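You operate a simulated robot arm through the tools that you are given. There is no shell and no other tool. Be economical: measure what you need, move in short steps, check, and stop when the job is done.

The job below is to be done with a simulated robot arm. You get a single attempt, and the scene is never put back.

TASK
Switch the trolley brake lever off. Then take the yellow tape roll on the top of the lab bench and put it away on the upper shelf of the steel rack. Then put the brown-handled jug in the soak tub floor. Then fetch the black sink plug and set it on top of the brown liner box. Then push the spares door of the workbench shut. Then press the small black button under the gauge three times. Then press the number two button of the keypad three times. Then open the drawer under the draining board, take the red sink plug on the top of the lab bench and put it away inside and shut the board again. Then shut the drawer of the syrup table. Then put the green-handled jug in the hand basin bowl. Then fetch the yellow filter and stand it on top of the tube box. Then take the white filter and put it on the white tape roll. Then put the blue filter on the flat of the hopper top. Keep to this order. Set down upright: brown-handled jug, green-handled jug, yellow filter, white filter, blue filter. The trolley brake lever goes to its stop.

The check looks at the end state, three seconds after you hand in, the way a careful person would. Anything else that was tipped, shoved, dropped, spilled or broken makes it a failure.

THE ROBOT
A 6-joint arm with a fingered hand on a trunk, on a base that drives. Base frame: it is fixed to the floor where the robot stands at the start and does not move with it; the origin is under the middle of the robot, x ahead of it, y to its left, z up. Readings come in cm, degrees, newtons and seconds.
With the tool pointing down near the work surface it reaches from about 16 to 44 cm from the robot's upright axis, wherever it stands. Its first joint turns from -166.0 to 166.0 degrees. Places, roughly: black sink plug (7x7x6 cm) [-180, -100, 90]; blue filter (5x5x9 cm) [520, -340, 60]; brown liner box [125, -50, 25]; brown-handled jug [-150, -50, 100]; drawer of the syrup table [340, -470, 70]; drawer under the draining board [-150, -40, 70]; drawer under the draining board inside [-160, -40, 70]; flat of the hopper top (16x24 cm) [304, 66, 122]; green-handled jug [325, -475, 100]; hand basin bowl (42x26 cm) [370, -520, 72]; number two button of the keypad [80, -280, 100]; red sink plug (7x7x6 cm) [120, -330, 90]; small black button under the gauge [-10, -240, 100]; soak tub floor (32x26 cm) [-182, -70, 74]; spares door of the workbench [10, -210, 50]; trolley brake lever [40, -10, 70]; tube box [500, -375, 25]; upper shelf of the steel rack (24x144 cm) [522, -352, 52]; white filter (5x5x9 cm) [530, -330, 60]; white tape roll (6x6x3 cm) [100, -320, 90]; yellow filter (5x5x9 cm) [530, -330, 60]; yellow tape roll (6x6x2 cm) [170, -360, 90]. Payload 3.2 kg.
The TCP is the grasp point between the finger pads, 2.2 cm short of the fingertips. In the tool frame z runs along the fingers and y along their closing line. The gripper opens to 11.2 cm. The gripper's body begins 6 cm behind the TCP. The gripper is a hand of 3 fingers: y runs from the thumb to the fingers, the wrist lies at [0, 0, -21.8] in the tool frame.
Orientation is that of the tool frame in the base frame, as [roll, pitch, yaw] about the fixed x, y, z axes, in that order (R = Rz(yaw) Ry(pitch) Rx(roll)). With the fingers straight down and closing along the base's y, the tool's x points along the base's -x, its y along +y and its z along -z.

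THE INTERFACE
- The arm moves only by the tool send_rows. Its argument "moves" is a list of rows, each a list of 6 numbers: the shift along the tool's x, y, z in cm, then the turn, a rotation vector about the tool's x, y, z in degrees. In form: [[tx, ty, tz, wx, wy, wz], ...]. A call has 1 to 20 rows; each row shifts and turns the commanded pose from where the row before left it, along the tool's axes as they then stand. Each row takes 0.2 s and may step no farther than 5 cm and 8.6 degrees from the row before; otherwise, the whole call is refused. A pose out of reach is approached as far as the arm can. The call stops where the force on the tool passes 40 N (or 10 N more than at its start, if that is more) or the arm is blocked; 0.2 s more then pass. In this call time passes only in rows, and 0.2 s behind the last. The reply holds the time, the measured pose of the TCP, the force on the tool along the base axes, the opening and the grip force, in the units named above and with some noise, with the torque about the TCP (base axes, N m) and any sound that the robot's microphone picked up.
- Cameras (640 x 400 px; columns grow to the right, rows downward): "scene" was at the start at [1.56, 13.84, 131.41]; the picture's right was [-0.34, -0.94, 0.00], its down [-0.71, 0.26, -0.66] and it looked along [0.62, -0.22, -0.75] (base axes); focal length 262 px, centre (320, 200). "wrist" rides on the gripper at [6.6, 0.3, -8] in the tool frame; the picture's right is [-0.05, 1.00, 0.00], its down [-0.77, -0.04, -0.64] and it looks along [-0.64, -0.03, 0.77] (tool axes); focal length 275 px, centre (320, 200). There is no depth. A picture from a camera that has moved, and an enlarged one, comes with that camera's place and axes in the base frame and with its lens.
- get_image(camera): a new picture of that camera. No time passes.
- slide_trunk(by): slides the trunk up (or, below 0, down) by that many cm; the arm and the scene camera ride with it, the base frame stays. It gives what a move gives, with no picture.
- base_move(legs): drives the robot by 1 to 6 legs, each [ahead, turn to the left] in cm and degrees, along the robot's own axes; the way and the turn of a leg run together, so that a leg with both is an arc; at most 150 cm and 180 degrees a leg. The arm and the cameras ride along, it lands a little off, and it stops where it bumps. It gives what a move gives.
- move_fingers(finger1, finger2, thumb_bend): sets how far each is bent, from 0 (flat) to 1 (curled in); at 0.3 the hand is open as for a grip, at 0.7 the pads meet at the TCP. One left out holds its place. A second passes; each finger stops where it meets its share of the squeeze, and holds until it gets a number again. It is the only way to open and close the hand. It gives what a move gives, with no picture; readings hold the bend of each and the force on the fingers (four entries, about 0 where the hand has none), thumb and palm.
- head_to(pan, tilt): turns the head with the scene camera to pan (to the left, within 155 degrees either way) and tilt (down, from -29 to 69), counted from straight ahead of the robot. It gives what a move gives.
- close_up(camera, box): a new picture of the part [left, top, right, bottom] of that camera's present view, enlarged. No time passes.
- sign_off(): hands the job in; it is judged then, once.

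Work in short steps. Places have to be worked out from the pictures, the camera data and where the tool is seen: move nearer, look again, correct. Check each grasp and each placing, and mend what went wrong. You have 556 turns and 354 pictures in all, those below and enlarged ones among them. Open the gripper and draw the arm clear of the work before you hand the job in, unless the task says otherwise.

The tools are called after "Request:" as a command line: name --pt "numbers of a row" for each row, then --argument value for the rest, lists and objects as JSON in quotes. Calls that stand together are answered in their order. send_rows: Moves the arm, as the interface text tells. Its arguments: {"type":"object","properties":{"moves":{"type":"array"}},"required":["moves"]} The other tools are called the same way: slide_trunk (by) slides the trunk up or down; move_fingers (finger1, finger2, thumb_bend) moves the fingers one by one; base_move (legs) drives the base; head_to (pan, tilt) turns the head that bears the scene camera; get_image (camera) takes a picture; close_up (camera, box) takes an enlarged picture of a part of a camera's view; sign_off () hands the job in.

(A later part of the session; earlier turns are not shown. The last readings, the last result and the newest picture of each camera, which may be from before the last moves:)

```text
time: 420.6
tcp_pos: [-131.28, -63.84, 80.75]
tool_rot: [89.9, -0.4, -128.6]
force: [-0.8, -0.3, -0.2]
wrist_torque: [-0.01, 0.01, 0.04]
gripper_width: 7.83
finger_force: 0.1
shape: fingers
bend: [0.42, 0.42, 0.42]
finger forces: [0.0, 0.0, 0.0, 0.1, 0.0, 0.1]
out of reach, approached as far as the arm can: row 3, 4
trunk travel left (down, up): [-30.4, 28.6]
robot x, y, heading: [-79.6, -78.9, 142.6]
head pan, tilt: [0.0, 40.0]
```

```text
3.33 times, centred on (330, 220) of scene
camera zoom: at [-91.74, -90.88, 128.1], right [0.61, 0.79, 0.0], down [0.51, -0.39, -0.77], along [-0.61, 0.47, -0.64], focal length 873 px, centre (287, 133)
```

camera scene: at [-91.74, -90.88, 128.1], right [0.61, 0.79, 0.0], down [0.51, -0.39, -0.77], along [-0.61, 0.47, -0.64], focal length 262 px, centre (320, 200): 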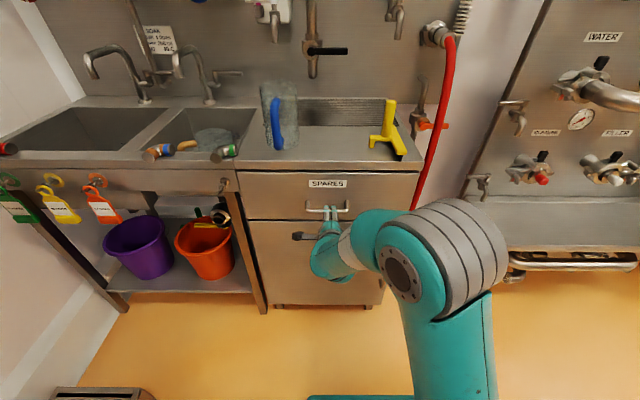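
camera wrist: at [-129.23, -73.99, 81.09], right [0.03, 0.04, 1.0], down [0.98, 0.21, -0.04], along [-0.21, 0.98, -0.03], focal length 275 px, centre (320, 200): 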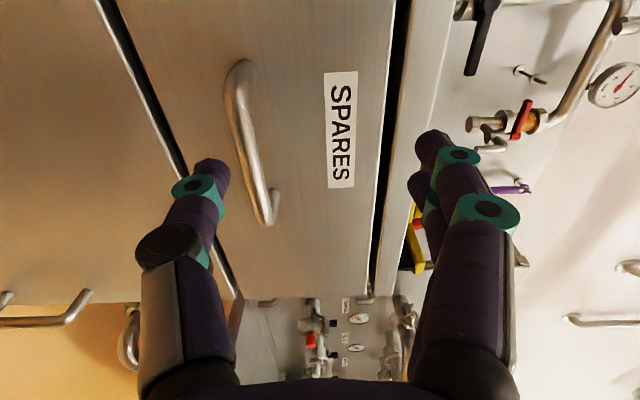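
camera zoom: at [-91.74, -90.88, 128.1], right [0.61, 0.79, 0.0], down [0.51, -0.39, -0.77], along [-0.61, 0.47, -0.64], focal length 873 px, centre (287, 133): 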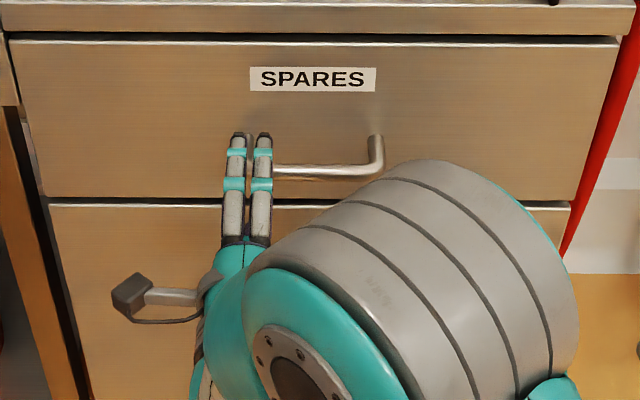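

The bar is at about z 75, centred near L -125. I'll lower the trunk 5.5 cm, then move forward and right to straddle the bar.

Request:
slide_trunk --by -5.5

Request:
send_rows --pt "0 0 3 0 0 0" --pt "-1.8 0 2 0 0 0" --pt "-1.8 0 2 0 0 0" --pt "-1.7 0 1 0 0 0"

Request:
get_image --camera "wrist"

Request:
close_up --camera "scene" --box '[260, 140, 400, 260]'

```text
time: 421.5
tcp_pos: [-131.36, -63.87, 75.26]
tool_rot: [90.0, -0.4, -128.6]
force: [-0.4, 0.2, 0.0]
wrist_torque: [0.0, 0.01, 0.0]
gripper_width: 7.84
finger_force: 0.0
shape: fingers
bend: [0.42, 0.42, 0.42]
finger forces: [0.0, 0.0, 0.0, 0.0, 0.0, 0.0]
trunk travel left (down, up): [-24.9, 34.1]
robot x, y, heading: [-79.5, -78.97, 142.4]
head pan, tilt: [0.0, 40.0]
```

```text
time: 422.5
tcp_pos: [-136.63, -58.34, 77.68]
tool_rot: [90.5, -0.3, -129.1]
force: [-0.1, 0.2, 1.1]
wrist_torque: [0.03, 0.03, -0.02]
gripper_width: 7.83
finger_force: 0.1
shape: fingers
bend: [0.42, 0.42, 0.42]
finger forces: [0.1, 0.0, 0.0, 0.0, 0.0, 0.1]
out of reach, approached as far as the arm can: row 2, 3, 4
trunk travel left (down, up): [-24.9, 34.1]
robot x, y, heading: [-79.84, -78.74, 142.5]
head pan, tilt: [0.0, 40.0]
```

```text
209 pictures are left
camera wrist: at [-134.73, -68.55, 78.1], right [0.03, 0.04, 1.0], down [0.98, 0.2, -0.04], along [-0.2, 0.98, -0.04], focal length 275 px, centre (320, 200)
```

wrist: 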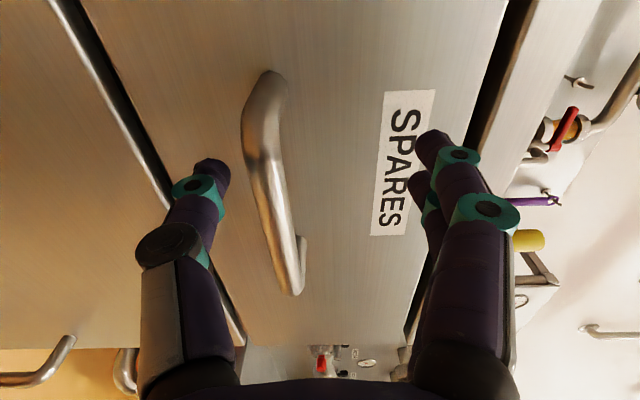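

```text
3.33 times, centred on (330, 200) of scene
camera zoom: at [-91.74, -90.87, 122.6], right [0.61, 0.79, 0.0], down [0.51, -0.39, -0.77], along [-0.61, 0.47, -0.64], focal length 873 px, centre (287, 200)
```

zoom: 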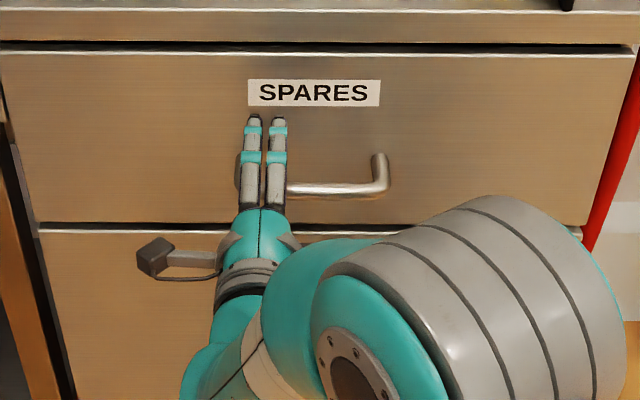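

The hand straddles the bar near its left end. I'll turn the base 3.5° right to centre it, lower 2 cm, and look.

Request:
slide_trunk --by -2

Request:
base_move --legs '[[0, -3.5]]'

Request:
get_image --camera "wrist"

```text
time: 423.2
tcp_pos: [-136.74, -58.43, 75.83]
tool_rot: [90.3, -0.4, -129.1]
force: [-0.3, 0.0, -0.6]
wrist_torque: [0.03, 0.01, 0.0]
gripper_width: 7.83
finger_force: 0.0
shape: fingers
bend: [0.42, 0.42, 0.42]
finger forces: [0.0, 0.1, 0.1, 0.0, 0.0, 0.1]
trunk travel left (down, up): [-22.9, 36.1]
robot x, y, heading: [-79.53, -78.99, 142.4]
head pan, tilt: [0.0, 40.0]
```

```text
time: 424.0
tcp_pos: [-135.38, -54.99, 75.61]
tool_rot: [90.4, -0.2, -132.7]
force: [0.2, 0.6, -0.3]
wrist_torque: [-0.04, -0.01, -0.01]
gripper_width: 7.85
finger_force: 0.2
shape: fingers
bend: [0.42, 0.42, 0.42]
finger forces: [0.1, 0.0, 0.0, 0.0, 0.0, 0.0]
trunk travel left (down, up): [-22.9, 36.1]
robot x, y, heading: [-80.07, -78.98, 138.9]
head pan, tilt: [0.0, 40.0]
```

```text
207 pictures are left
camera wrist: at [-133.98, -65.21, 76.09], right [0.03, 0.04, 1.0], down [0.99, 0.14, -0.04], along [-0.14, 0.99, -0.04], focal length 275 px, centre (320, 200)
```

wrist: 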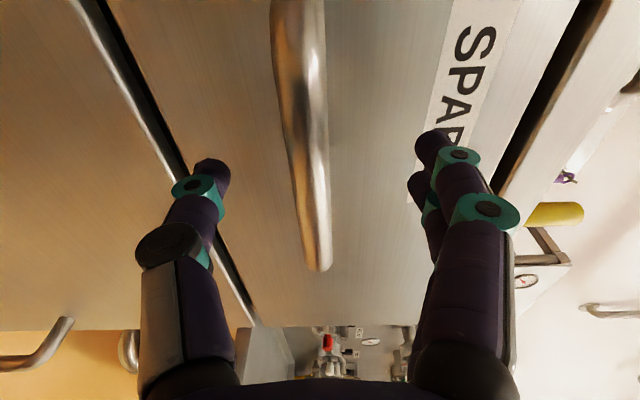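

Well centred on the bar. I'll advance 1.8 cm and close.

Request:
send_rows --pt "0 0 0.9 0 0 0" --pt "0 0 0.9 0 0 0"

Request:
move_fingers --finger1 0.75 --finger2 0.75 --thumb_bend 0.75

Request:
get_image --camera "wrist"

```text
time: 424.6
tcp_pos: [-136.6, -53.6, 75.72]
tool_rot: [90.5, -0.4, -132.9]
force: [0.6, 0.0, 0.2]
wrist_torque: [-0.03, 0.0, 0.02]
gripper_width: 7.82
finger_force: 0.1
shape: fingers
bend: [0.42, 0.42, 0.42]
finger forces: [0.1, 0.0, 0.0, 0.0, 0.1, 0.0]
trunk travel left (down, up): [-22.9, 36.1]
robot x, y, heading: [-79.81, -78.64, 139.0]
head pan, tilt: [0.0, 40.0]
```

```text
time: 425.6
tcp_pos: [-136.6, -53.52, 75.75]
tool_rot: [90.5, -0.4, -132.9]
force: [-0.7, 0.5, -4.5]
wrist_torque: [0.03, 0.01, 0.0]
gripper_width: 0.0
finger_force: 1.7
shape: fingers
bend: [0.74, 0.74, 0.72]
finger forces: [0.0, 0.0, 0.0, 0.0, 4.1, 0.1]
trunk travel left (down, up): [-22.9, 36.1]
robot x, y, heading: [-79.83, -79.16, 139.0]
head pan, tilt: [0.0, 40.0]
```

```text
206 pictures are left
camera wrist: at [-135.23, -63.81, 76.15], right [0.03, 0.05, 1.0], down [0.99, 0.13, -0.04], along [-0.14, 0.99, -0.04], focal length 275 px, centre (320, 200)
```

wrist: 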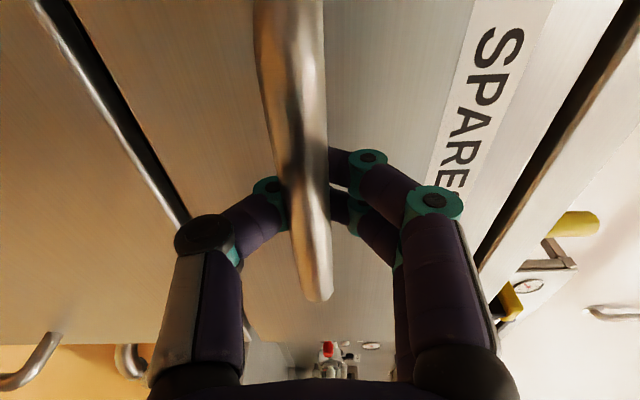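

The fingertips have met behind the bar, so the handle is hooked. I'll pull by reversing the base 22 cm.

Request:
base_move --legs '[[-22, 0]]'

Request:
get_image --camera "scene"

```text
time: 427.3
tcp_pos: [-119.85, -68.46, 75.83]
tool_rot: [90.5, -0.4, -132.5]
force: [0.2, 0.2, -3.5]
wrist_torque: [0.02, -0.01, 0.0]
gripper_width: 0.0
finger_force: 1.3
shape: fingers
bend: [0.75, 0.75, 0.72]
finger forces: [0.0, 0.0, 0.1, 0.1, 3.0, 0.0]
trunk travel left (down, up): [-22.9, 36.1]
robot x, y, heading: [-62.97, -93.24, 139.2]
head pan, tilt: [0.0, 40.0]
```

```text
205 pictures are left
camera scene: at [-75.3, -104.51, 120.61], right [0.65, 0.76, 0.0], down [0.49, -0.42, -0.77], along [-0.58, 0.5, -0.64], focal length 262 px, centre (320, 200)
```

scene: 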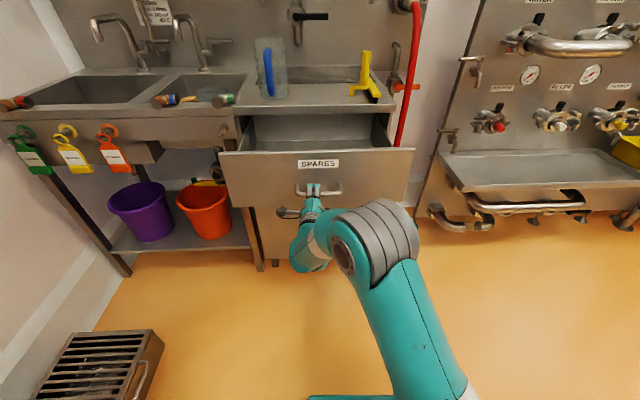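

The drawer is open about 21 cm. I'll release the handle and back away.

Request:
move_fingers --finger1 0.4 --finger2 0.4 --thumb_bend 0.4

Request:
base_move --legs '[[-20, 0]]'

Request:
get_image --camera "scene"

```text
time: 428.3
tcp_pos: [-119.68, -68.42, 75.73]
tool_rot: [90.4, -0.4, -132.5]
force: [1.1, -0.3, -0.1]
wrist_torque: [-0.01, 0.03, -0.02]
gripper_width: 8.3
finger_force: 0.1
shape: fingers
bend: [0.4, 0.4, 0.4]
finger forces: [0.1, 0.1, 0.0, 0.0, 0.0, 0.0]
trunk travel left (down, up): [-22.9, 36.1]
robot x, y, heading: [-62.79, -93.89, 139.4]
head pan, tilt: [0.0, 40.0]
```

```text
time: 429.9
tcp_pos: [-104.94, -81.37, 75.86]
tool_rot: [90.3, -0.4, -132.4]
force: [0.0, 0.7, 0.4]
wrist_torque: [-0.02, 0.03, -0.01]
gripper_width: 8.36
finger_force: 0.1
shape: fingers
bend: [0.4, 0.4, 0.4]
finger forces: [0.0, 0.0, 0.0, 0.0, 0.1, 0.0]
trunk travel left (down, up): [-22.9, 36.1]
robot x, y, heading: [-47.96, -105.58, 139.1]
head pan, tilt: [0.0, 40.0]
```

```text
204 pictures are left
camera scene: at [-60.31, -117.4, 120.61], right [0.65, 0.76, 0.0], down [0.49, -0.42, -0.77], along [-0.58, 0.5, -0.64], focal length 262 px, centre (320, 200)
```

scene: 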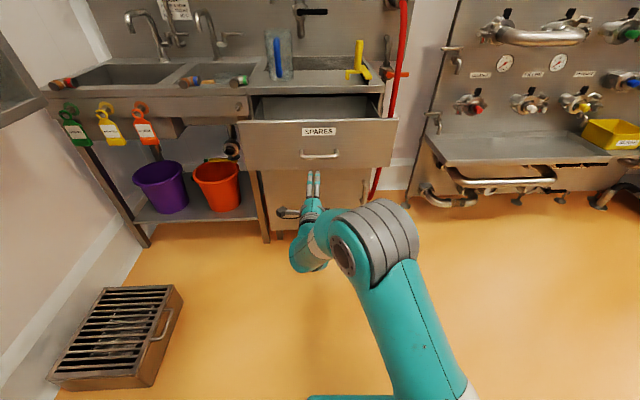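

The drawer stays open. I'll restore the tool to straight down, raise the trunk, and drive to the lab bench for the red plug near [125,-331].

Request:
send_rows --pt "0 0 -2 0 0 -8.2" --pt "0 0 0 0 0 -8.2" --pt "0 0 0 0 0 -8.2" --pt "0 0 0 0 0 -8.2" --pt "0 0 0 0 0 -8.2" --pt "0 0 0 0 0 -8.2" --pt "0 0 0 0 0 -8.2" --pt "0 0 0 0 0 -8.2" --pt "0 0 0 0 0 -8.2" --pt "0 0 0 0 0 -8.2" --pt "0 0 0 0 0 -8"

Request:
send_rows --pt "0 0 0 0 8.2 0" --pt "0 0 0 0 8.2 0" --pt "0 0 0 0 8.2 0" --pt "0 0 0 0 8.2 0" --pt "0 0 0 0 8.2 0" --pt "0 0 0 0 8.2 0" --pt "0 0 0 0 8.2 0" --pt "0 0 0 0 8.2 0" --pt "0 0 0 0 8.2 0" --pt "0 0 0 0 8.2 0" --pt "0 0 0 0 8 0"

Request:
slide_trunk --by 34

Request:
base_move --legs '[[0, -171], [150, 0], [110, 0]]'

```text
time: 432.3
tcp_pos: [-103.39, -82.64, 75.73]
tool_rot: [143.1, 89.4, -79.4]
force: [0.5, -0.4, 0.0]
wrist_torque: [0.01, -0.04, -0.04]
gripper_width: 8.32
finger_force: 0.1
shape: fingers
bend: [0.4, 0.4, 0.4]
finger forces: [0.0, 0.1, 0.2, 0.0, 0.0, 0.0]
trunk travel left (down, up): [-22.9, 36.1]
robot x, y, heading: [-47.76, -106.28, 139.4]
head pan, tilt: [0.0, 40.0]
```

```text
time: 434.7
tcp_pos: [-101.26, -85.68, 74.22]
tool_rot: [179.5, -0.5, -42.5]
force: [-0.3, 0.3, 0.1]
wrist_torque: [0.0, -0.02, 0.02]
gripper_width: 8.35
finger_force: 0.0
shape: fingers
bend: [0.4, 0.4, 0.4]
finger forces: [0.0, 0.0, 0.0, 0.0, 0.0, 0.0]
out of reach, approached as far as the arm can: row 10, 11
trunk travel left (down, up): [-22.9, 36.1]
robot x, y, heading: [-47.63, -106.49, 139.3]
head pan, tilt: [0.0, 40.0]
```

```text
time: 438.0
tcp_pos: [-101.35, -85.74, 108.29]
tool_rot: [179.5, -0.4, -42.5]
force: [0.7, 0.5, 0.1]
wrist_torque: [-0.02, 0.01, -0.01]
gripper_width: 8.29
finger_force: 0.0
shape: fingers
bend: [0.4, 0.4, 0.4]
finger forces: [0.0, 0.0, 0.0, 0.0, 0.1, 0.1]
trunk travel left (down, up): [-56.9, 2.1]
robot x, y, heading: [-48.15, -106.38, 139.6]
head pan, tilt: [0.0, 40.0]
```

```text
time: 457.9
tcp_pos: [230.86, -261.0, 108.27]
tool_rot: [179.5, -0.3, 144.6]
force: [-1.7, 0.1, 0.8]
wrist_torque: [0.0, -0.03, -0.02]
gripper_width: 8.33
finger_force: 0.1
shape: fingers
bend: [0.4, 0.4, 0.4]
finger forces: [0.0, 0.1, 0.0, 0.0, 0.0, 0.0]
trunk travel left (down, up): [-56.9, 2.1]
robot x, y, heading: [175.32, -247.11, -33.4]
head pan, tilt: [0.0, 40.0]
```

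I'm beside the lab bench. I'll pull the hand in a bit, turn to face the bench, and look for the red plug.

Request:
send_rows --pt "4 -2.3 0 0 0 0" --pt "4 -2.3 0 0 0 0" --pt "4 -2.3 0 0 0 0"

Request:
base_move --legs '[[0, -94], [36, 0]]'

Request:
get_image --camera "wrist"

Request:
get_image --camera "scene"

```text
time: 458.7
tcp_pos: [217.25, -259.94, 108.41]
tool_rot: [179.5, -0.3, 144.5]
force: [0.1, -0.3, -0.5]
wrist_torque: [0.03, 0.02, -0.03]
gripper_width: 8.35
finger_force: 0.1
shape: fingers
bend: [0.4, 0.4, 0.4]
finger forces: [0.0, 0.0, 0.0, 0.0, 0.0, 0.1]
trunk travel left (down, up): [-56.9, 2.1]
robot x, y, heading: [175.21, -246.9, -33.5]
head pan, tilt: [0.0, 40.0]
```

```text
time: 465.0
tcp_pos: [136.63, -315.93, 108.3]
tool_rot: [179.5, -0.4, 49.8]
force: [0.0, -0.8, -1.6]
wrist_torque: [-0.01, 0.02, -0.03]
gripper_width: 8.33
finger_force: 0.1
shape: fingers
bend: [0.4, 0.4, 0.4]
finger forces: [0.0, 0.1, 0.1, 0.0, 0.0, 0.0]
trunk travel left (down, up): [-56.9, 2.1]
robot x, y, heading: [152.63, -275.24, -128.4]
head pan, tilt: [0.0, 40.0]
```

```text
203 pictures are left
camera wrist: at [141.09, -310.98, 116.44], right [0.73, -0.68, 0.01], down [-0.53, -0.57, 0.63], along [-0.42, -0.47, -0.78], focal length 275 px, centre (320, 200)
```

wrist: 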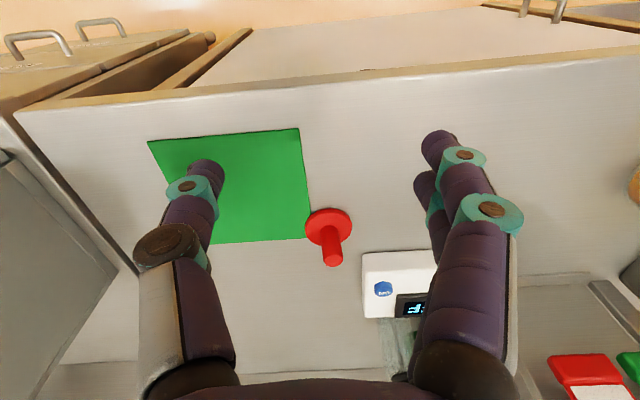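

```text
202 pictures are left
camera scene: at [164.46, -287.54, 154.61], right [-0.78, 0.62, 0.0], down [0.4, 0.5, -0.77], along [-0.48, -0.6, -0.64], focal length 262 px, centre (320, 200)
```

scene: 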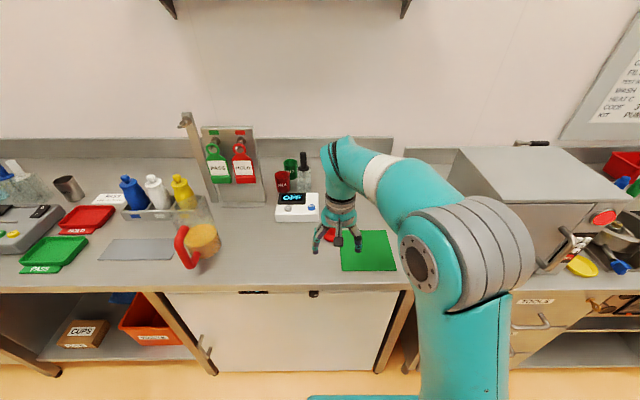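

The red plug is at [125.2,-330.5]. I'll drive 16 cm ahead and centre over it.

Request:
base_move --legs '[[16, 0]]'

Request:
move_fingers --finger1 0.48 --finger2 0.48 --thumb_bend 0.48

Request:
get_image --camera "wrist"

```text
time: 466.4
tcp_pos: [126.46, -328.54, 108.4]
tool_rot: [179.6, -0.4, 49.7]
force: [0.0, -0.2, 0.0]
wrist_torque: [0.01, 0.0, -0.03]
gripper_width: 8.34
finger_force: 0.1
shape: fingers
bend: [0.4, 0.4, 0.4]
finger forces: [0.1, 0.0, 0.1, 0.1, 0.0, 0.0]
trunk travel left (down, up): [-56.9, 2.1]
robot x, y, heading: [142.85, -287.9, -128.8]
head pan, tilt: [0.0, 40.0]
```

```text
time: 467.4
tcp_pos: [126.54, -328.45, 108.38]
tool_rot: [179.4, -0.4, 49.6]
force: [-0.2, 0.4, 0.3]
wrist_torque: [0.01, 0.01, -0.01]
gripper_width: 6.14
finger_force: 0.0
shape: fingers
bend: [0.48, 0.48, 0.48]
finger forces: [0.1, 0.1, 0.1, 0.1, 0.0, 0.1]
trunk travel left (down, up): [-56.9, 2.1]
robot x, y, heading: [142.81, -287.92, -128.5]
head pan, tilt: [0.0, 40.0]
```

```text
201 pictures are left
camera wrist: at [131.02, -323.54, 116.46], right [0.73, -0.68, 0.01], down [-0.53, -0.56, 0.63], along [-0.42, -0.47, -0.78], focal length 275 px, centre (320, 200)
```

wrist: 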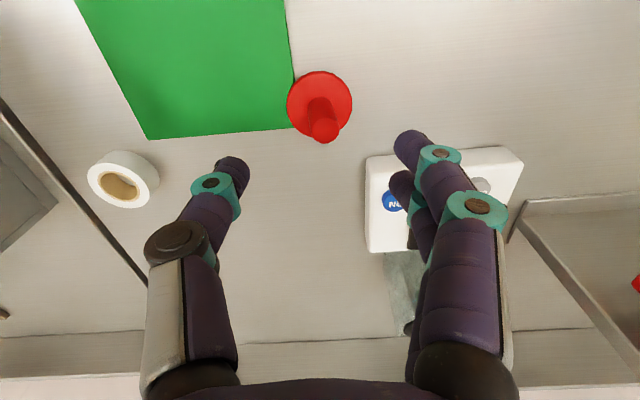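

Centred estimate is [125.15,-330.4]. I'll move over it and descend onto the stem.

Request:
send_rows --pt "-2.36 0.24 0 0 0 0" --pt "0 0 4 0 0 0" --pt "0 0 4 0 0 0"

Request:
get_image --camera "wrist"

```text
time: 468.2
tcp_pos: [125.13, -330.52, 100.26]
tool_rot: [179.5, -0.5, 49.7]
force: [-0.1, -0.1, 0.2]
wrist_torque: [-0.02, 0.02, 0.01]
gripper_width: 6.14
finger_force: 0.1
shape: fingers
bend: [0.48, 0.48, 0.48]
finger forces: [0.1, 0.0, 0.0, 0.0, 0.0, 0.0]
trunk travel left (down, up): [-56.9, 2.1]
robot x, y, heading: [142.75, -287.7, -128.5]
head pan, tilt: [0.0, 40.0]
```

```text
200 pictures are left
camera wrist: at [129.62, -325.63, 108.39], right [0.73, -0.68, 0.01], down [-0.53, -0.56, 0.63], along [-0.43, -0.47, -0.78], focal length 275 px, centre (320, 200)
```

wrist: 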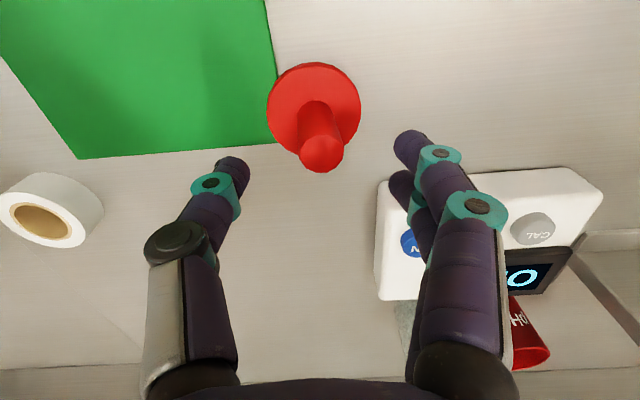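

Aligned. I'll descend the last 4.7 cm and grip the stem.

Request:
send_rows --pt "0 0 3 0 0 0" --pt "0 0 1.7 0 0 0"

Request:
move_fingers --finger1 0.75 --finger2 0.75 --thumb_bend 0.75

Request:
send_rows --pt "0 0 -3 0 0 0" --pt "0 0 -4 0 0 0" --pt "0 0 -4 0 0 0"

Request:
get_image --camera "wrist"

```text
time: 468.8
tcp_pos: [125.45, -330.41, 95.52]
tool_rot: [179.5, -0.4, 49.7]
force: [0.0, -1.0, 0.1]
wrist_torque: [-0.01, -0.03, 0.01]
gripper_width: 6.15
finger_force: 0.0
shape: fingers
bend: [0.48, 0.48, 0.48]
finger forces: [0.0, 0.0, 0.1, 0.0, 0.0, 0.0]
trunk travel left (down, up): [-56.9, 2.1]
robot x, y, heading: [142.35, -287.57, -128.6]
head pan, tilt: [0.0, 40.0]
```

```text
time: 469.8
tcp_pos: [125.44, -330.62, 95.6]
tool_rot: [179.5, -0.4, 49.7]
force: [-0.2, 0.0, -0.8]
wrist_torque: [0.0, -0.03, 0.03]
gripper_width: 0.23
finger_force: 10.0
shape: fingers
bend: [0.75, 0.7, 0.68]
finger forces: [0.3, 9.9, 0.1, 0.1, 10.0, 0.0]
trunk travel left (down, up): [-56.9, 2.1]
robot x, y, heading: [142.91, -288.08, -128.6]
head pan, tilt: [0.0, 40.0]
```

```text
time: 470.6
tcp_pos: [125.34, -330.47, 106.79]
tool_rot: [179.5, -0.4, 49.8]
force: [0.1, -0.8, -0.1]
wrist_torque: [0.02, -0.01, -0.02]
gripper_width: 0.21
finger_force: 9.9
shape: fingers
bend: [0.75, 0.7, 0.68]
finger forces: [0.1, 9.9, 0.0, 0.1, 10.0, 0.0]
trunk travel left (down, up): [-56.9, 2.1]
robot x, y, heading: [142.98, -287.51, -128.5]
head pan, tilt: [0.0, 40.0]
```

```text
199 pictures are left
camera wrist: at [129.72, -325.52, 114.87], right [0.73, -0.68, 0.01], down [-0.53, -0.56, 0.63], along [-0.42, -0.47, -0.78], focal length 275 px, centre (320, 200)
```

wrist: 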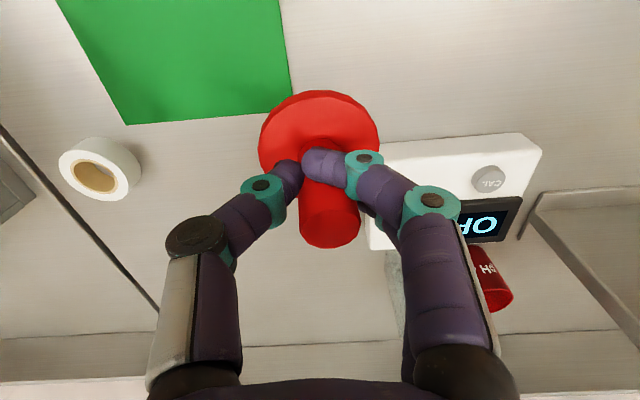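

The red plug is lifted, held by one finger and the thumb. I'll carry it back to the open drawer.

Request:
base_move --legs '[[-42, 0], [0, -89], [150, 0], [125, 0]]'

Request:
get_image --camera "scene"

Request:
get_image --camera "wrist"

```text
time: 489.9
tcp_pos: [-93.08, -71.83, 106.6]
tool_rot: [179.5, -0.5, -38.3]
force: [0.5, -0.3, -0.7]
wrist_torque: [-0.04, 0.0, 0.0]
gripper_width: 0.17
finger_force: 10.1
shape: fingers
bend: [0.75, 0.7, 0.68]
finger forces: [0.2, 9.7, 0.1, 0.0, 9.6, 0.0]
trunk travel left (down, up): [-56.9, 2.1]
robot x, y, heading: [-49.44, -87.85, 143.6]
head pan, tilt: [0.0, 40.0]
```

```text
198 pictures are left
camera scene: at [-61.39, -99.79, 154.61], right [0.6, 0.8, 0.0], down [0.52, -0.38, -0.77], along [-0.62, 0.46, -0.64], focal length 262 px, centre (320, 200)
```

scene: 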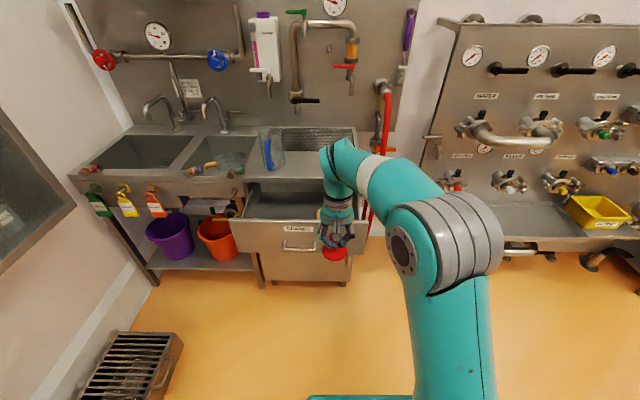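

```text
197 pictures are left
camera wrist: at [-88.04, -76.04, 114.82], right [-0.66, -0.76, 0.01], down [-0.58, 0.51, 0.63], along [-0.48, 0.41, -0.78], focal length 275 px, centre (320, 200)
```

wrist: 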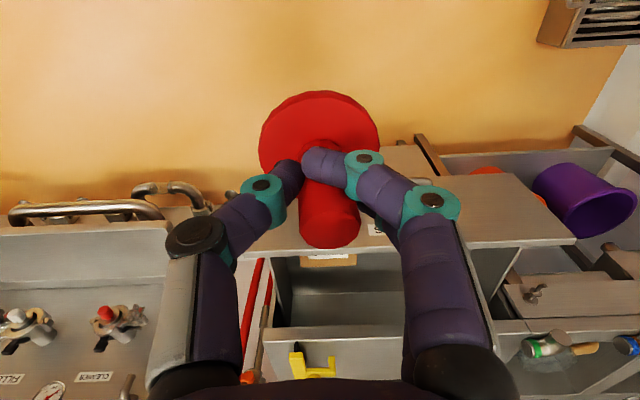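

The drawer is still open: inside runs from F -61 to -79, centred on L -123. I'll drive 36 cm and shift left over it.

Request:
base_move --legs '[[36, 0]]'

Request:
send_rows --pt "-1 3 0 0 0 0" --pt "-1 3 0 0 0 0" --pt "-1 2.5 0 0 0 0"

Request:
get_image --camera "scene"

Request:
get_image --camera "wrist"

```text
time: 492.2
tcp_pos: [-122.33, -50.86, 106.69]
tool_rot: [179.5, -0.4, -37.7]
force: [-0.3, -0.7, -0.6]
wrist_torque: [0.01, -0.04, -0.01]
gripper_width: 0.2
finger_force: 9.5
shape: fingers
bend: [0.75, 0.7, 0.68]
finger forces: [0.2, 9.7, 0.0, 0.0, 9.7, 0.0]
trunk travel left (down, up): [-56.9, 2.1]
robot x, y, heading: [-78.79, -66.52, 143.9]
head pan, tilt: [0.0, 40.0]
```

```text
time: 493.1
tcp_pos: [-130.14, -55.54, 106.82]
tool_rot: [179.6, -0.4, -37.8]
force: [0.0, 0.1, -0.7]
wrist_torque: [-0.02, -0.01, -0.03]
gripper_width: 0.18
finger_force: 10.3
shape: fingers
bend: [0.75, 0.7, 0.68]
finger forces: [0.1, 9.9, 0.0, 0.1, 9.7, 0.0]
trunk travel left (down, up): [-56.9, 2.1]
robot x, y, heading: [-78.93, -66.33, 144.3]
head pan, tilt: [0.0, 40.0]
```

```text
196 pictures are left
camera scene: at [-90.43, -78.56, 154.61], right [0.59, 0.81, 0.0], down [0.52, -0.38, -0.77], along [-0.62, 0.45, -0.64], focal length 262 px, centre (320, 200)
```

scene: 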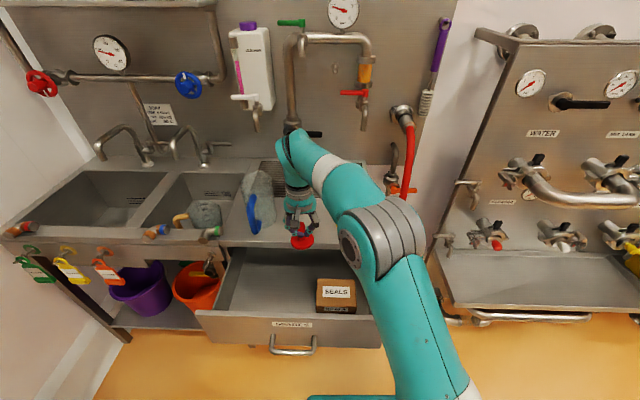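

```text
195 pictures are left
camera wrist: at [-125.0, -59.68, 114.93], right [-0.65, -0.76, 0.01], down [-0.59, 0.51, 0.63], along [-0.48, 0.4, -0.78], focal length 275 px, centre (320, 200)
```

wrist: 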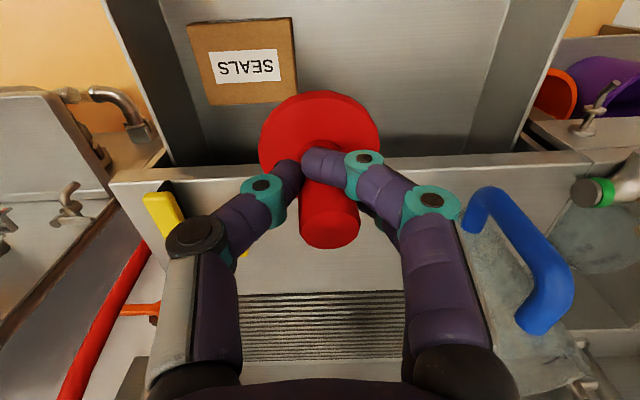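

A SEALS box sits on the right inside the drawer, so I'll shift 6 cm left and 2.5 cm in, then lower with the trunk.

Request:
send_rows --pt "-1.2 3 0 0 0 0" --pt "-1.2 3 0 0 0 0"

Request:
slide_trunk --by -25

Request:
get_image --camera "wrist"

Request:
get_image --camera "scene"

```text
time: 493.6
tcp_pos: [-135.48, -59.05, 106.68]
tool_rot: [179.6, -0.4, -37.8]
force: [-0.3, -0.1, -0.7]
wrist_torque: [0.01, 0.01, -0.02]
gripper_width: 0.2
finger_force: 9.4
shape: fingers
bend: [0.75, 0.7, 0.68]
finger forces: [0.2, 9.8, 0.0, 0.0, 9.6, 0.0]
trunk travel left (down, up): [-56.9, 2.1]
robot x, y, heading: [-78.64, -66.8, 144.1]
head pan, tilt: [0.0, 40.0]
```

```text
time: 496.2
tcp_pos: [-135.27, -58.8, 81.79]
tool_rot: [179.5, -0.4, -37.8]
force: [0.2, -0.2, -0.7]
wrist_torque: [0.03, 0.01, -0.01]
gripper_width: 0.2
finger_force: 10.1
shape: fingers
bend: [0.75, 0.7, 0.68]
finger forces: [0.3, 9.7, 0.0, 0.0, 9.8, 0.0]
trunk travel left (down, up): [-31.9, 27.1]
robot x, y, heading: [-78.62, -66.49, 143.7]
head pan, tilt: [0.0, 40.0]
```

```text
194 pictures are left
camera wrist: at [-130.28, -63.06, 89.91], right [-0.65, -0.76, 0.01], down [-0.59, 0.51, 0.63], along [-0.48, 0.4, -0.78], focal length 275 px, centre (320, 200)
```

wrist: 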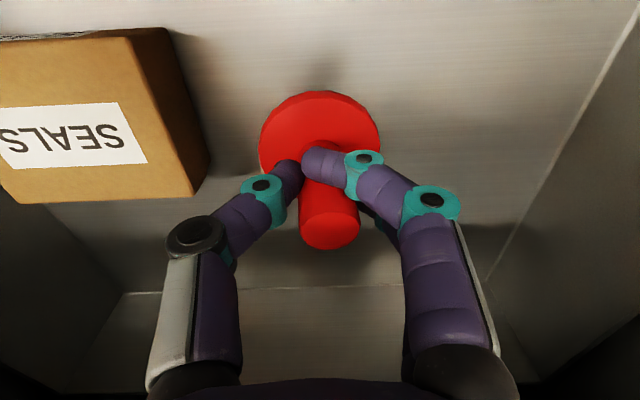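

```text
193 pictures are left
camera scene: at [-90.38, -78.54, 129.61], right [0.59, 0.81, 0.0], down [0.52, -0.38, -0.77], along [-0.62, 0.45, -0.64], focal length 262 px, centre (320, 200)
```

scene: 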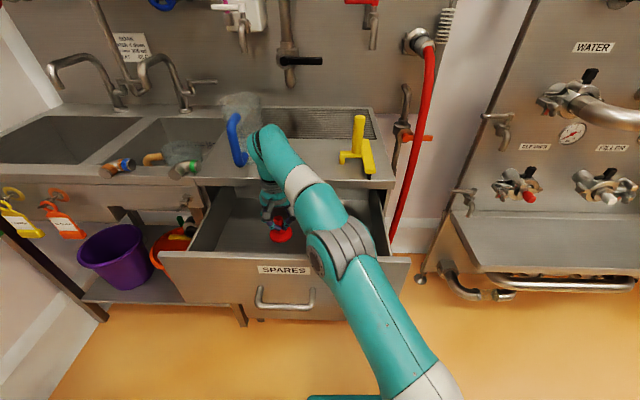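

Clear of the box and the blue jug. I'll lower with the arm until the plug touches the drawer floor.

Request:
send_rows --pt "0 0 2 0 0 0" --pt "0 0 2 0 0 0" --pt "0 0 1 0 0 0" --pt "0 0 1 0 0 0"

Request:
get_image --camera "wrist"

```text
time: 497.2
tcp_pos: [-135.23, -58.94, 75.86]
tool_rot: [179.4, -0.4, -37.8]
force: [0.4, 0.1, -0.5]
wrist_torque: [-0.02, 0.02, -0.01]
gripper_width: 0.18
finger_force: 9.8
shape: fingers
bend: [0.75, 0.7, 0.68]
finger forces: [0.3, 9.8, 0.1, 0.0, 9.7, 0.0]
trunk travel left (down, up): [-31.9, 27.1]
robot x, y, heading: [-78.82, -66.57, 143.9]
head pan, tilt: [0.0, 40.0]
```

```text
192 pictures are left
camera wrist: at [-130.29, -63.14, 83.89], right [-0.65, -0.76, 0.01], down [-0.59, 0.51, 0.63], along [-0.48, 0.4, -0.78], focal length 275 px, centre (320, 200)
```

wrist: 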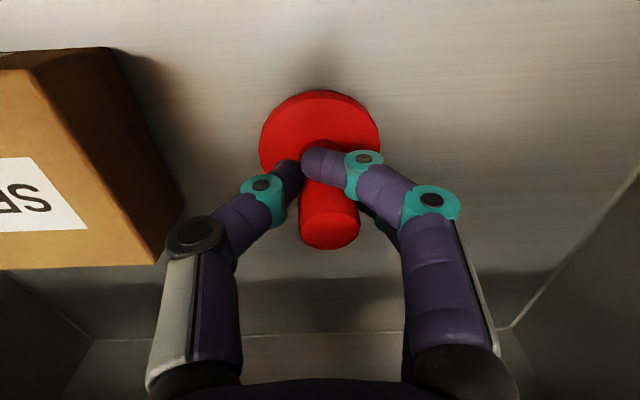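

Still free. I'll continue down in 1 cm steps.

Request:
send_rows --pt "0 0 1 0 0 0" --pt "0 0 1 0 0 0" --pt "0 0 0.7 0 0 0" --pt "0 0 0.5 0 0 0"

```text
time: 498.2
tcp_pos: [-135.23, -58.91, 72.92]
tool_rot: [179.3, 0.0, -37.8]
force: [0.9, 4.2, 32.7]
wrist_torque: [0.1, 0.12, -0.01]
gripper_width: 0.08
finger_force: 17.1
shape: fingers
bend: [0.75, 0.74, 0.72]
finger forces: [0.9, 15.4, 0.0, 0.0, 18.6, 0.0]
trunk travel left (down, up): [-31.9, 27.1]
robot x, y, heading: [-78.65, -66.71, 143.9]
head pan, tilt: [0.0, 40.0]
```

Touching the floor. I'll ease up, open, and rise out.

Request:
send_rows --pt "0 0 -0.6 0 0 0"

Request:
move_fingers --finger1 0.52 --finger2 0.52 --thumb_bend 0.52

Request:
send_rows --pt "0 0 -3 0 0 0" --pt "0 0 -4 0 0 0" --pt "0 0 -4 0 0 0"

Request:
get_image --camera "wrist"

```text
time: 498.6
tcp_pos: [-135.23, -59.01, 73.15]
tool_rot: [179.5, -0.6, -37.7]
force: [2.4, 2.1, 12.7]
wrist_torque: [0.06, 0.06, 0.01]
gripper_width: 0.15
finger_force: 13.8
shape: fingers
bend: [0.75, 0.73, 0.71]
finger forces: [1.1, 11.8, 0.1, 0.1, 13.7, 0.1]
trunk travel left (down, up): [-31.9, 27.1]
robot x, y, heading: [-78.58, -66.77, 143.9]
head pan, tilt: [0.0, 40.0]
```

```text
time: 499.6
tcp_pos: [-135.3, -58.98, 73.17]
tool_rot: [179.5, -0.3, -37.8]
force: [-0.2, -0.2, -0.1]
wrist_torque: [0.0, -0.01, 0.04]
gripper_width: 4.88
finger_force: 0.1
shape: fingers
bend: [0.52, 0.52, 0.52]
finger forces: [0.1, 0.0, 0.0, 0.0, 0.1, 0.1]
trunk travel left (down, up): [-31.9, 27.1]
robot x, y, heading: [-78.81, -67.01, 144.1]
head pan, tilt: [0.0, 40.0]
```

```text
time: 500.4
tcp_pos: [-135.09, -59.16, 83.73]
tool_rot: [179.4, -0.4, -37.8]
force: [-0.6, 0.4, 0.1]
wrist_torque: [0.0, 0.03, -0.01]
gripper_width: 4.91
finger_force: 0.0
shape: fingers
bend: [0.52, 0.52, 0.52]
finger forces: [0.1, 0.0, 0.1, 0.1, 0.1, 0.0]
trunk travel left (down, up): [-31.9, 27.1]
robot x, y, heading: [-78.88, -66.25, 143.8]
head pan, tilt: [0.0, 40.0]
```

```text
191 pictures are left
camera wrist: at [-130.11, -63.21, 91.85], right [-0.65, -0.76, 0.01], down [-0.59, 0.51, 0.63], along [-0.48, 0.41, -0.78], focal length 275 px, centre (320, 200)
```

wrist: 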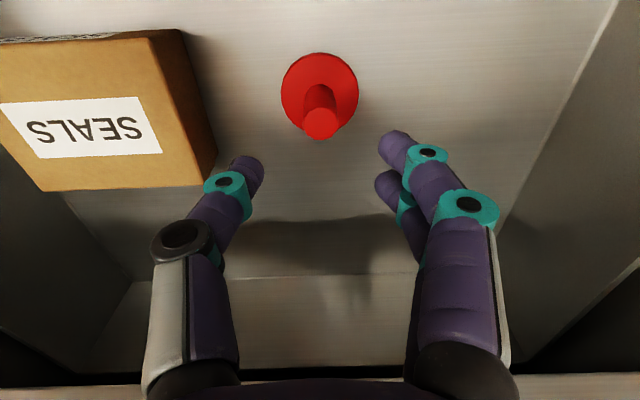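

The red plug stands in the drawer beside the SEALS box. I'll rise clear, back off, close the hand and tilt it forward to push the drawer shut.

Request:
slide_trunk --by 15

Request:
base_move --legs '[[-32, 0]]'

Request:
move_fingers --finger1 0.7 --finger2 0.7 --thumb_bend 0.7

Request:
send_rows --pt "0 0 0 0 -7.5 0" --pt "0 0 0 0 -7.5 0" --pt "0 0 0 0 -7.5 0" --pt "0 0 0 0 -7.5 0" --pt "0 0 0 0 -7.5 0" --pt "0 0 0 0 -7.5 0" --pt "0 0 0 0 -7.5 0" --pt "0 0 0 0 -7.5 0"

Request:
slide_trunk --by -19

Request:
get_image --camera "wrist"

Request:
get_image --camera "scene"

```text
time: 502.2
tcp_pos: [-135.18, -59.22, 98.67]
tool_rot: [179.5, -0.4, -37.9]
force: [-0.2, -0.2, 0.9]
wrist_torque: [-0.01, -0.01, -0.02]
gripper_width: 4.92
finger_force: 0.0
shape: fingers
bend: [0.52, 0.52, 0.52]
finger forces: [0.0, 0.1, 0.0, 0.0, 0.2, 0.0]
trunk travel left (down, up): [-46.9, 12.1]
robot x, y, heading: [-78.72, -66.41, 143.9]
head pan, tilt: [0.0, 40.0]
```

```text
time: 504.3
tcp_pos: [-108.75, -78.17, 98.77]
tool_rot: [179.5, -0.5, -38.0]
force: [-0.3, -0.3, -0.4]
wrist_torque: [-0.01, 0.03, -0.02]
gripper_width: 4.92
finger_force: 0.1
shape: fingers
bend: [0.52, 0.52, 0.52]
finger forces: [0.0, 0.0, 0.0, 0.0, 0.0, 0.0]
trunk travel left (down, up): [-46.9, 12.1]
robot x, y, heading: [-52.11, -85.87, 143.9]
head pan, tilt: [0.0, 40.0]
```

```text
time: 505.3
tcp_pos: [-108.8, -78.18, 98.74]
tool_rot: [179.4, -0.5, -37.9]
force: [0.7, -0.3, 1.1]
wrist_torque: [0.01, -0.03, 0.0]
gripper_width: 0.28
finger_force: 0.1
shape: fingers
bend: [0.7, 0.7, 0.7]
finger forces: [0.0, 0.0, 0.1, 0.0, 0.0, 0.0]
trunk travel left (down, up): [-46.9, 12.1]
robot x, y, heading: [-52.01, -85.67, 143.8]
head pan, tilt: [0.0, 40.0]
```

```text
time: 507.1
tcp_pos: [-108.7, -78.16, 98.84]
tool_rot: [178.9, 59.7, -38.9]
force: [-0.3, 0.0, -0.2]
wrist_torque: [0.0, -0.03, -0.01]
gripper_width: 0.24
finger_force: 0.0
shape: fingers
bend: [0.7, 0.7, 0.7]
finger forces: [0.0, 0.0, 0.1, 0.1, 0.0, 0.1]
trunk travel left (down, up): [-46.9, 12.1]
robot x, y, heading: [-52.43, -85.9, 143.7]
head pan, tilt: [0.0, 40.0]
```

```text
time: 509.2
tcp_pos: [-108.82, -78.27, 79.76]
tool_rot: [178.9, 59.6, -38.8]
force: [0.2, -0.3, -0.2]
wrist_torque: [-0.03, -0.01, -0.02]
gripper_width: 0.25
finger_force: 0.1
shape: fingers
bend: [0.7, 0.7, 0.7]
finger forces: [0.0, 0.0, 0.0, 0.0, 0.0, 0.0]
trunk travel left (down, up): [-27.9, 31.1]
robot x, y, heading: [-52.67, -85.54, 143.9]
head pan, tilt: [0.0, 40.0]
```

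```text
190 pictures are left
camera wrist: at [-100.81, -84.7, 78.2], right [-0.63, -0.77, 0.05], down [0.15, -0.06, 0.99], along [-0.76, 0.63, 0.16], focal length 275 px, centre (320, 200)
```

wrist: 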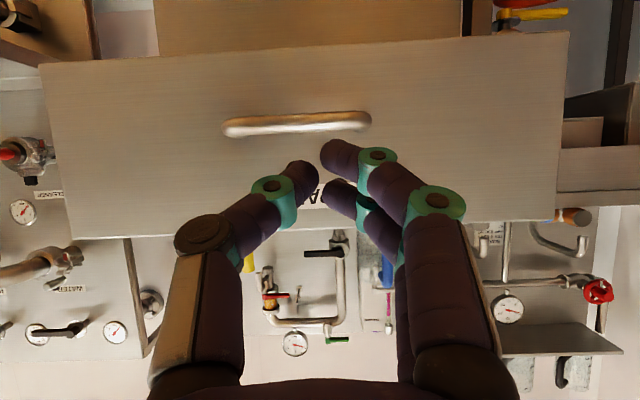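

```text
189 pictures are left
camera scene: at [-64.0, -97.76, 125.61], right [0.59, 0.81, 0.0], down [0.52, -0.38, -0.77], along [-0.62, 0.45, -0.64], focal length 262 px, centre (320, 200)
```

scene: 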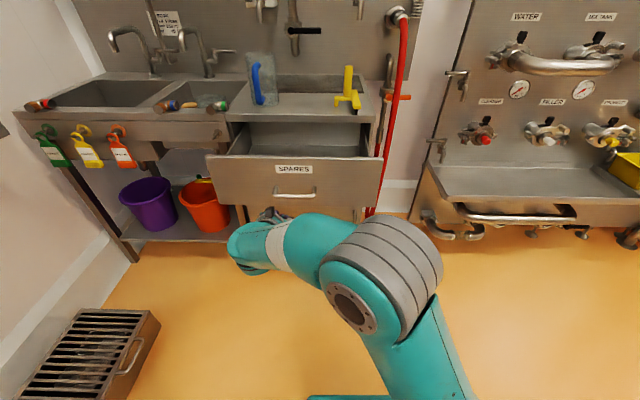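

The fist is aligned on the drawer front at the label. I'll drive forward 36 cm to push it.

Request:
base_move --legs '[[35, 0]]'

Request:
get_image --camera "scene"

```text
time: 511.5
tcp_pos: [-137.4, -57.02, 79.8]
tool_rot: [179.0, 59.6, -38.9]
force: [-0.1, 0.8, -0.5]
wrist_torque: [-0.01, 0.0, 0.01]
gripper_width: 0.28
finger_force: 0.1
shape: fingers
bend: [0.7, 0.7, 0.7]
finger forces: [0.0, 0.0, 0.0, 0.1, 0.1, 0.1]
trunk travel left (down, up): [-27.9, 31.1]
robot x, y, heading: [-81.34, -65.05, 143.7]
head pan, tilt: [0.0, 40.0]
```

```text
188 pictures are left
camera scene: at [-92.69, -76.72, 125.61], right [0.59, 0.81, 0.0], down [0.52, -0.38, -0.77], along [-0.62, 0.45, -0.64], focal length 262 px, centre (320, 200)
```

scene: 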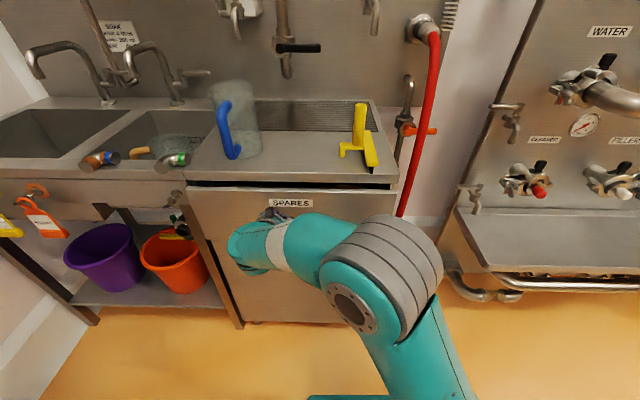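

Nearly shut. I'll finish with gentle arm pushes until it stops.

Request:
send_rows --pt "-0.5 0 0.87 0 0 0" --pt "-0.5 0 0.87 0 0 0" --pt "-0.5 0 0.87 0 0 0" --pt "-0.5 0 0.87 0 0 0" --pt "-0.5 0 0.87 0 0 0"

Request:
get_image --camera "scene"

```text
time: 512.5
tcp_pos: [-140.19, -55.71, 79.58]
tool_rot: [179.1, 59.3, -38.5]
force: [15.9, -14.9, 3.9]
wrist_torque: [0.09, 0.02, -0.06]
gripper_width: 0.27
finger_force: 11.5
shape: fingers
bend: [0.7, 0.75, 0.7]
finger forces: [0.0, 15.9, 0.0, 0.1, 6.8, 0.0]
trunk travel left (down, up): [-27.9, 31.1]
robot x, y, heading: [-81.09, -64.73, 144.2]
head pan, tilt: [0.0, 40.0]
stopped in row 5: the force on the tool passed its limit at 51 N (the readings are from after the stop); the commanded pose is now the measured one
```

```text
187 pictures are left
camera scene: at [-92.3, -77.04, 125.63], right [0.59, 0.81, 0.0], down [0.52, -0.38, -0.77], along [-0.62, 0.45, -0.64], focal length 262 px, centre (320, 200)
```

scene: 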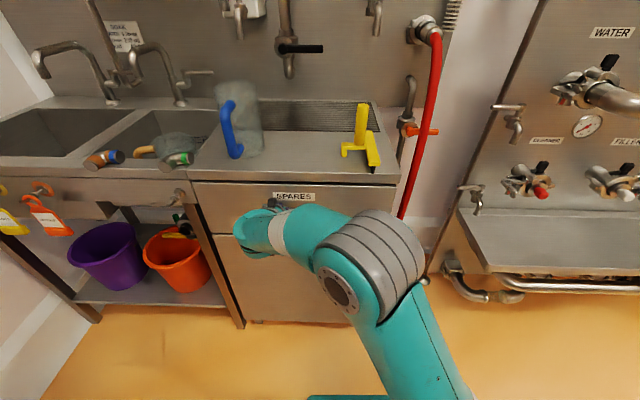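

The drawer is flush. Next is the syrup table drawer at the far end. I'll back off, turn around, and drive along the corridor.

Request:
base_move --legs '[[-22, 0], [0, -181], [150, 0], [150, 0], [150, 0], [60, 0]]'

Request:
slide_trunk --by 20

Request:
head_to --pan -40 --tilt 35

Request:
get_image --camera "scene"

```text
refused: -181 is not a number from -180 to 180
```

```text
time: 513.6
tcp_pos: [-140.07, -55.57, 86.77]
tool_rot: [179.8, 58.6, -37.9]
force: [7.8, -6.7, -3.7]
wrist_torque: [-0.02, -0.06, -0.01]
gripper_width: 0.19
finger_force: 6.5
shape: fingers
bend: [0.7, 0.72, 0.7]
finger forces: [0.0, 11.4, 0.0, 0.0, 1.5, 0.1]
trunk travel left (down, up): [-35.7, 23.3]
robot x, y, heading: [-81.4, -64.74, 143.9]
head pan, tilt: [0.0, 40.0]
stopped: the force on the tool passed its limit at 56 N (the readings are from after the stop); the commanded pose is now the measured one
```

```text
time: 514.6
tcp_pos: [-139.93, -55.48, 86.76]
tool_rot: [179.8, 58.8, -38.0]
force: [11.1, -10.8, -3.3]
wrist_torque: [-0.04, -0.06, 0.01]
gripper_width: 0.2
finger_force: 8.6
shape: fingers
bend: [0.7, 0.72, 0.7]
finger forces: [0.0, 14.4, 0.0, 0.1, 3.4, 0.0]
trunk travel left (down, up): [-35.7, 23.3]
robot x, y, heading: [-81.04, -64.44, 143.8]
head pan, tilt: [-40.0, 35.0]
```

```text
186 pictures are left
camera scene: at [-87.72, -73.41, 134.17], right [0.97, 0.24, 0.0], down [0.14, -0.56, -0.82], along [-0.2, 0.8, -0.57], focal length 262 px, centre (320, 200)
```

scene: 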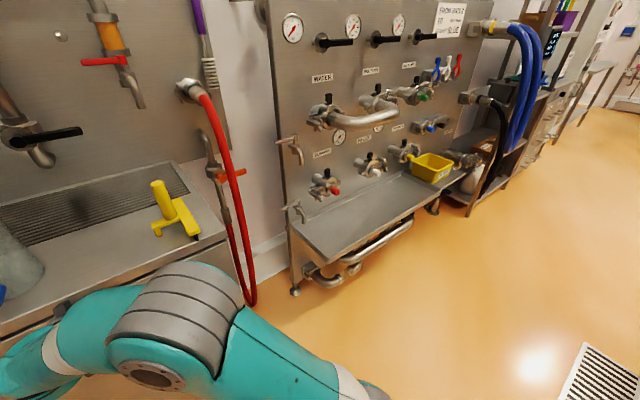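

The base move was refused (over 180°), and the trunk rise rubbed against the bench edge and stopped. I'll back straight out first and check the drawer.

Request:
base_move --legs '[[-22, 0]]'

Request:
head_to --pan 0 --tilt 35

Request:
get_image --camera "scene"

```text
time: 516.3
tcp_pos: [-122.96, -67.63, 86.68]
tool_rot: [179.7, 58.6, -38.3]
force: [-0.9, 0.3, 0.7]
wrist_torque: [0.0, 0.01, 0.0]
gripper_width: 0.25
finger_force: 0.2
shape: fingers
bend: [0.7, 0.7, 0.7]
finger forces: [0.0, 0.1, 0.0, 0.0, 0.0, 0.0]
trunk travel left (down, up): [-35.7, 23.3]
robot x, y, heading: [-64.03, -77.2, 143.8]
head pan, tilt: [-40.0, 35.0]
```

```text
time: 517.4
tcp_pos: [-122.99, -67.61, 86.75]
tool_rot: [179.7, 58.6, -38.2]
force: [0.3, 0.1, -0.1]
wrist_torque: [-0.01, -0.01, 0.02]
gripper_width: 0.23
finger_force: 0.1
shape: fingers
bend: [0.7, 0.7, 0.7]
finger forces: [0.0, 0.0, 0.0, 0.0, 0.0, 0.0]
trunk travel left (down, up): [-35.7, 23.3]
robot x, y, heading: [-63.92, -76.92, 143.6]
head pan, tilt: [0.0, 35.0]
```

```text
185 pictures are left
camera scene: at [-75.8, -89.04, 134.17], right [0.59, 0.81, 0.0], down [0.46, -0.34, -0.82], along [-0.66, 0.48, -0.57], focal length 262 px, centre (320, 200)
```

scene: 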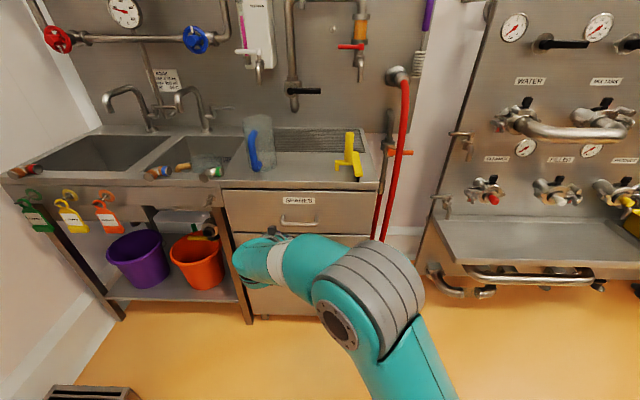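

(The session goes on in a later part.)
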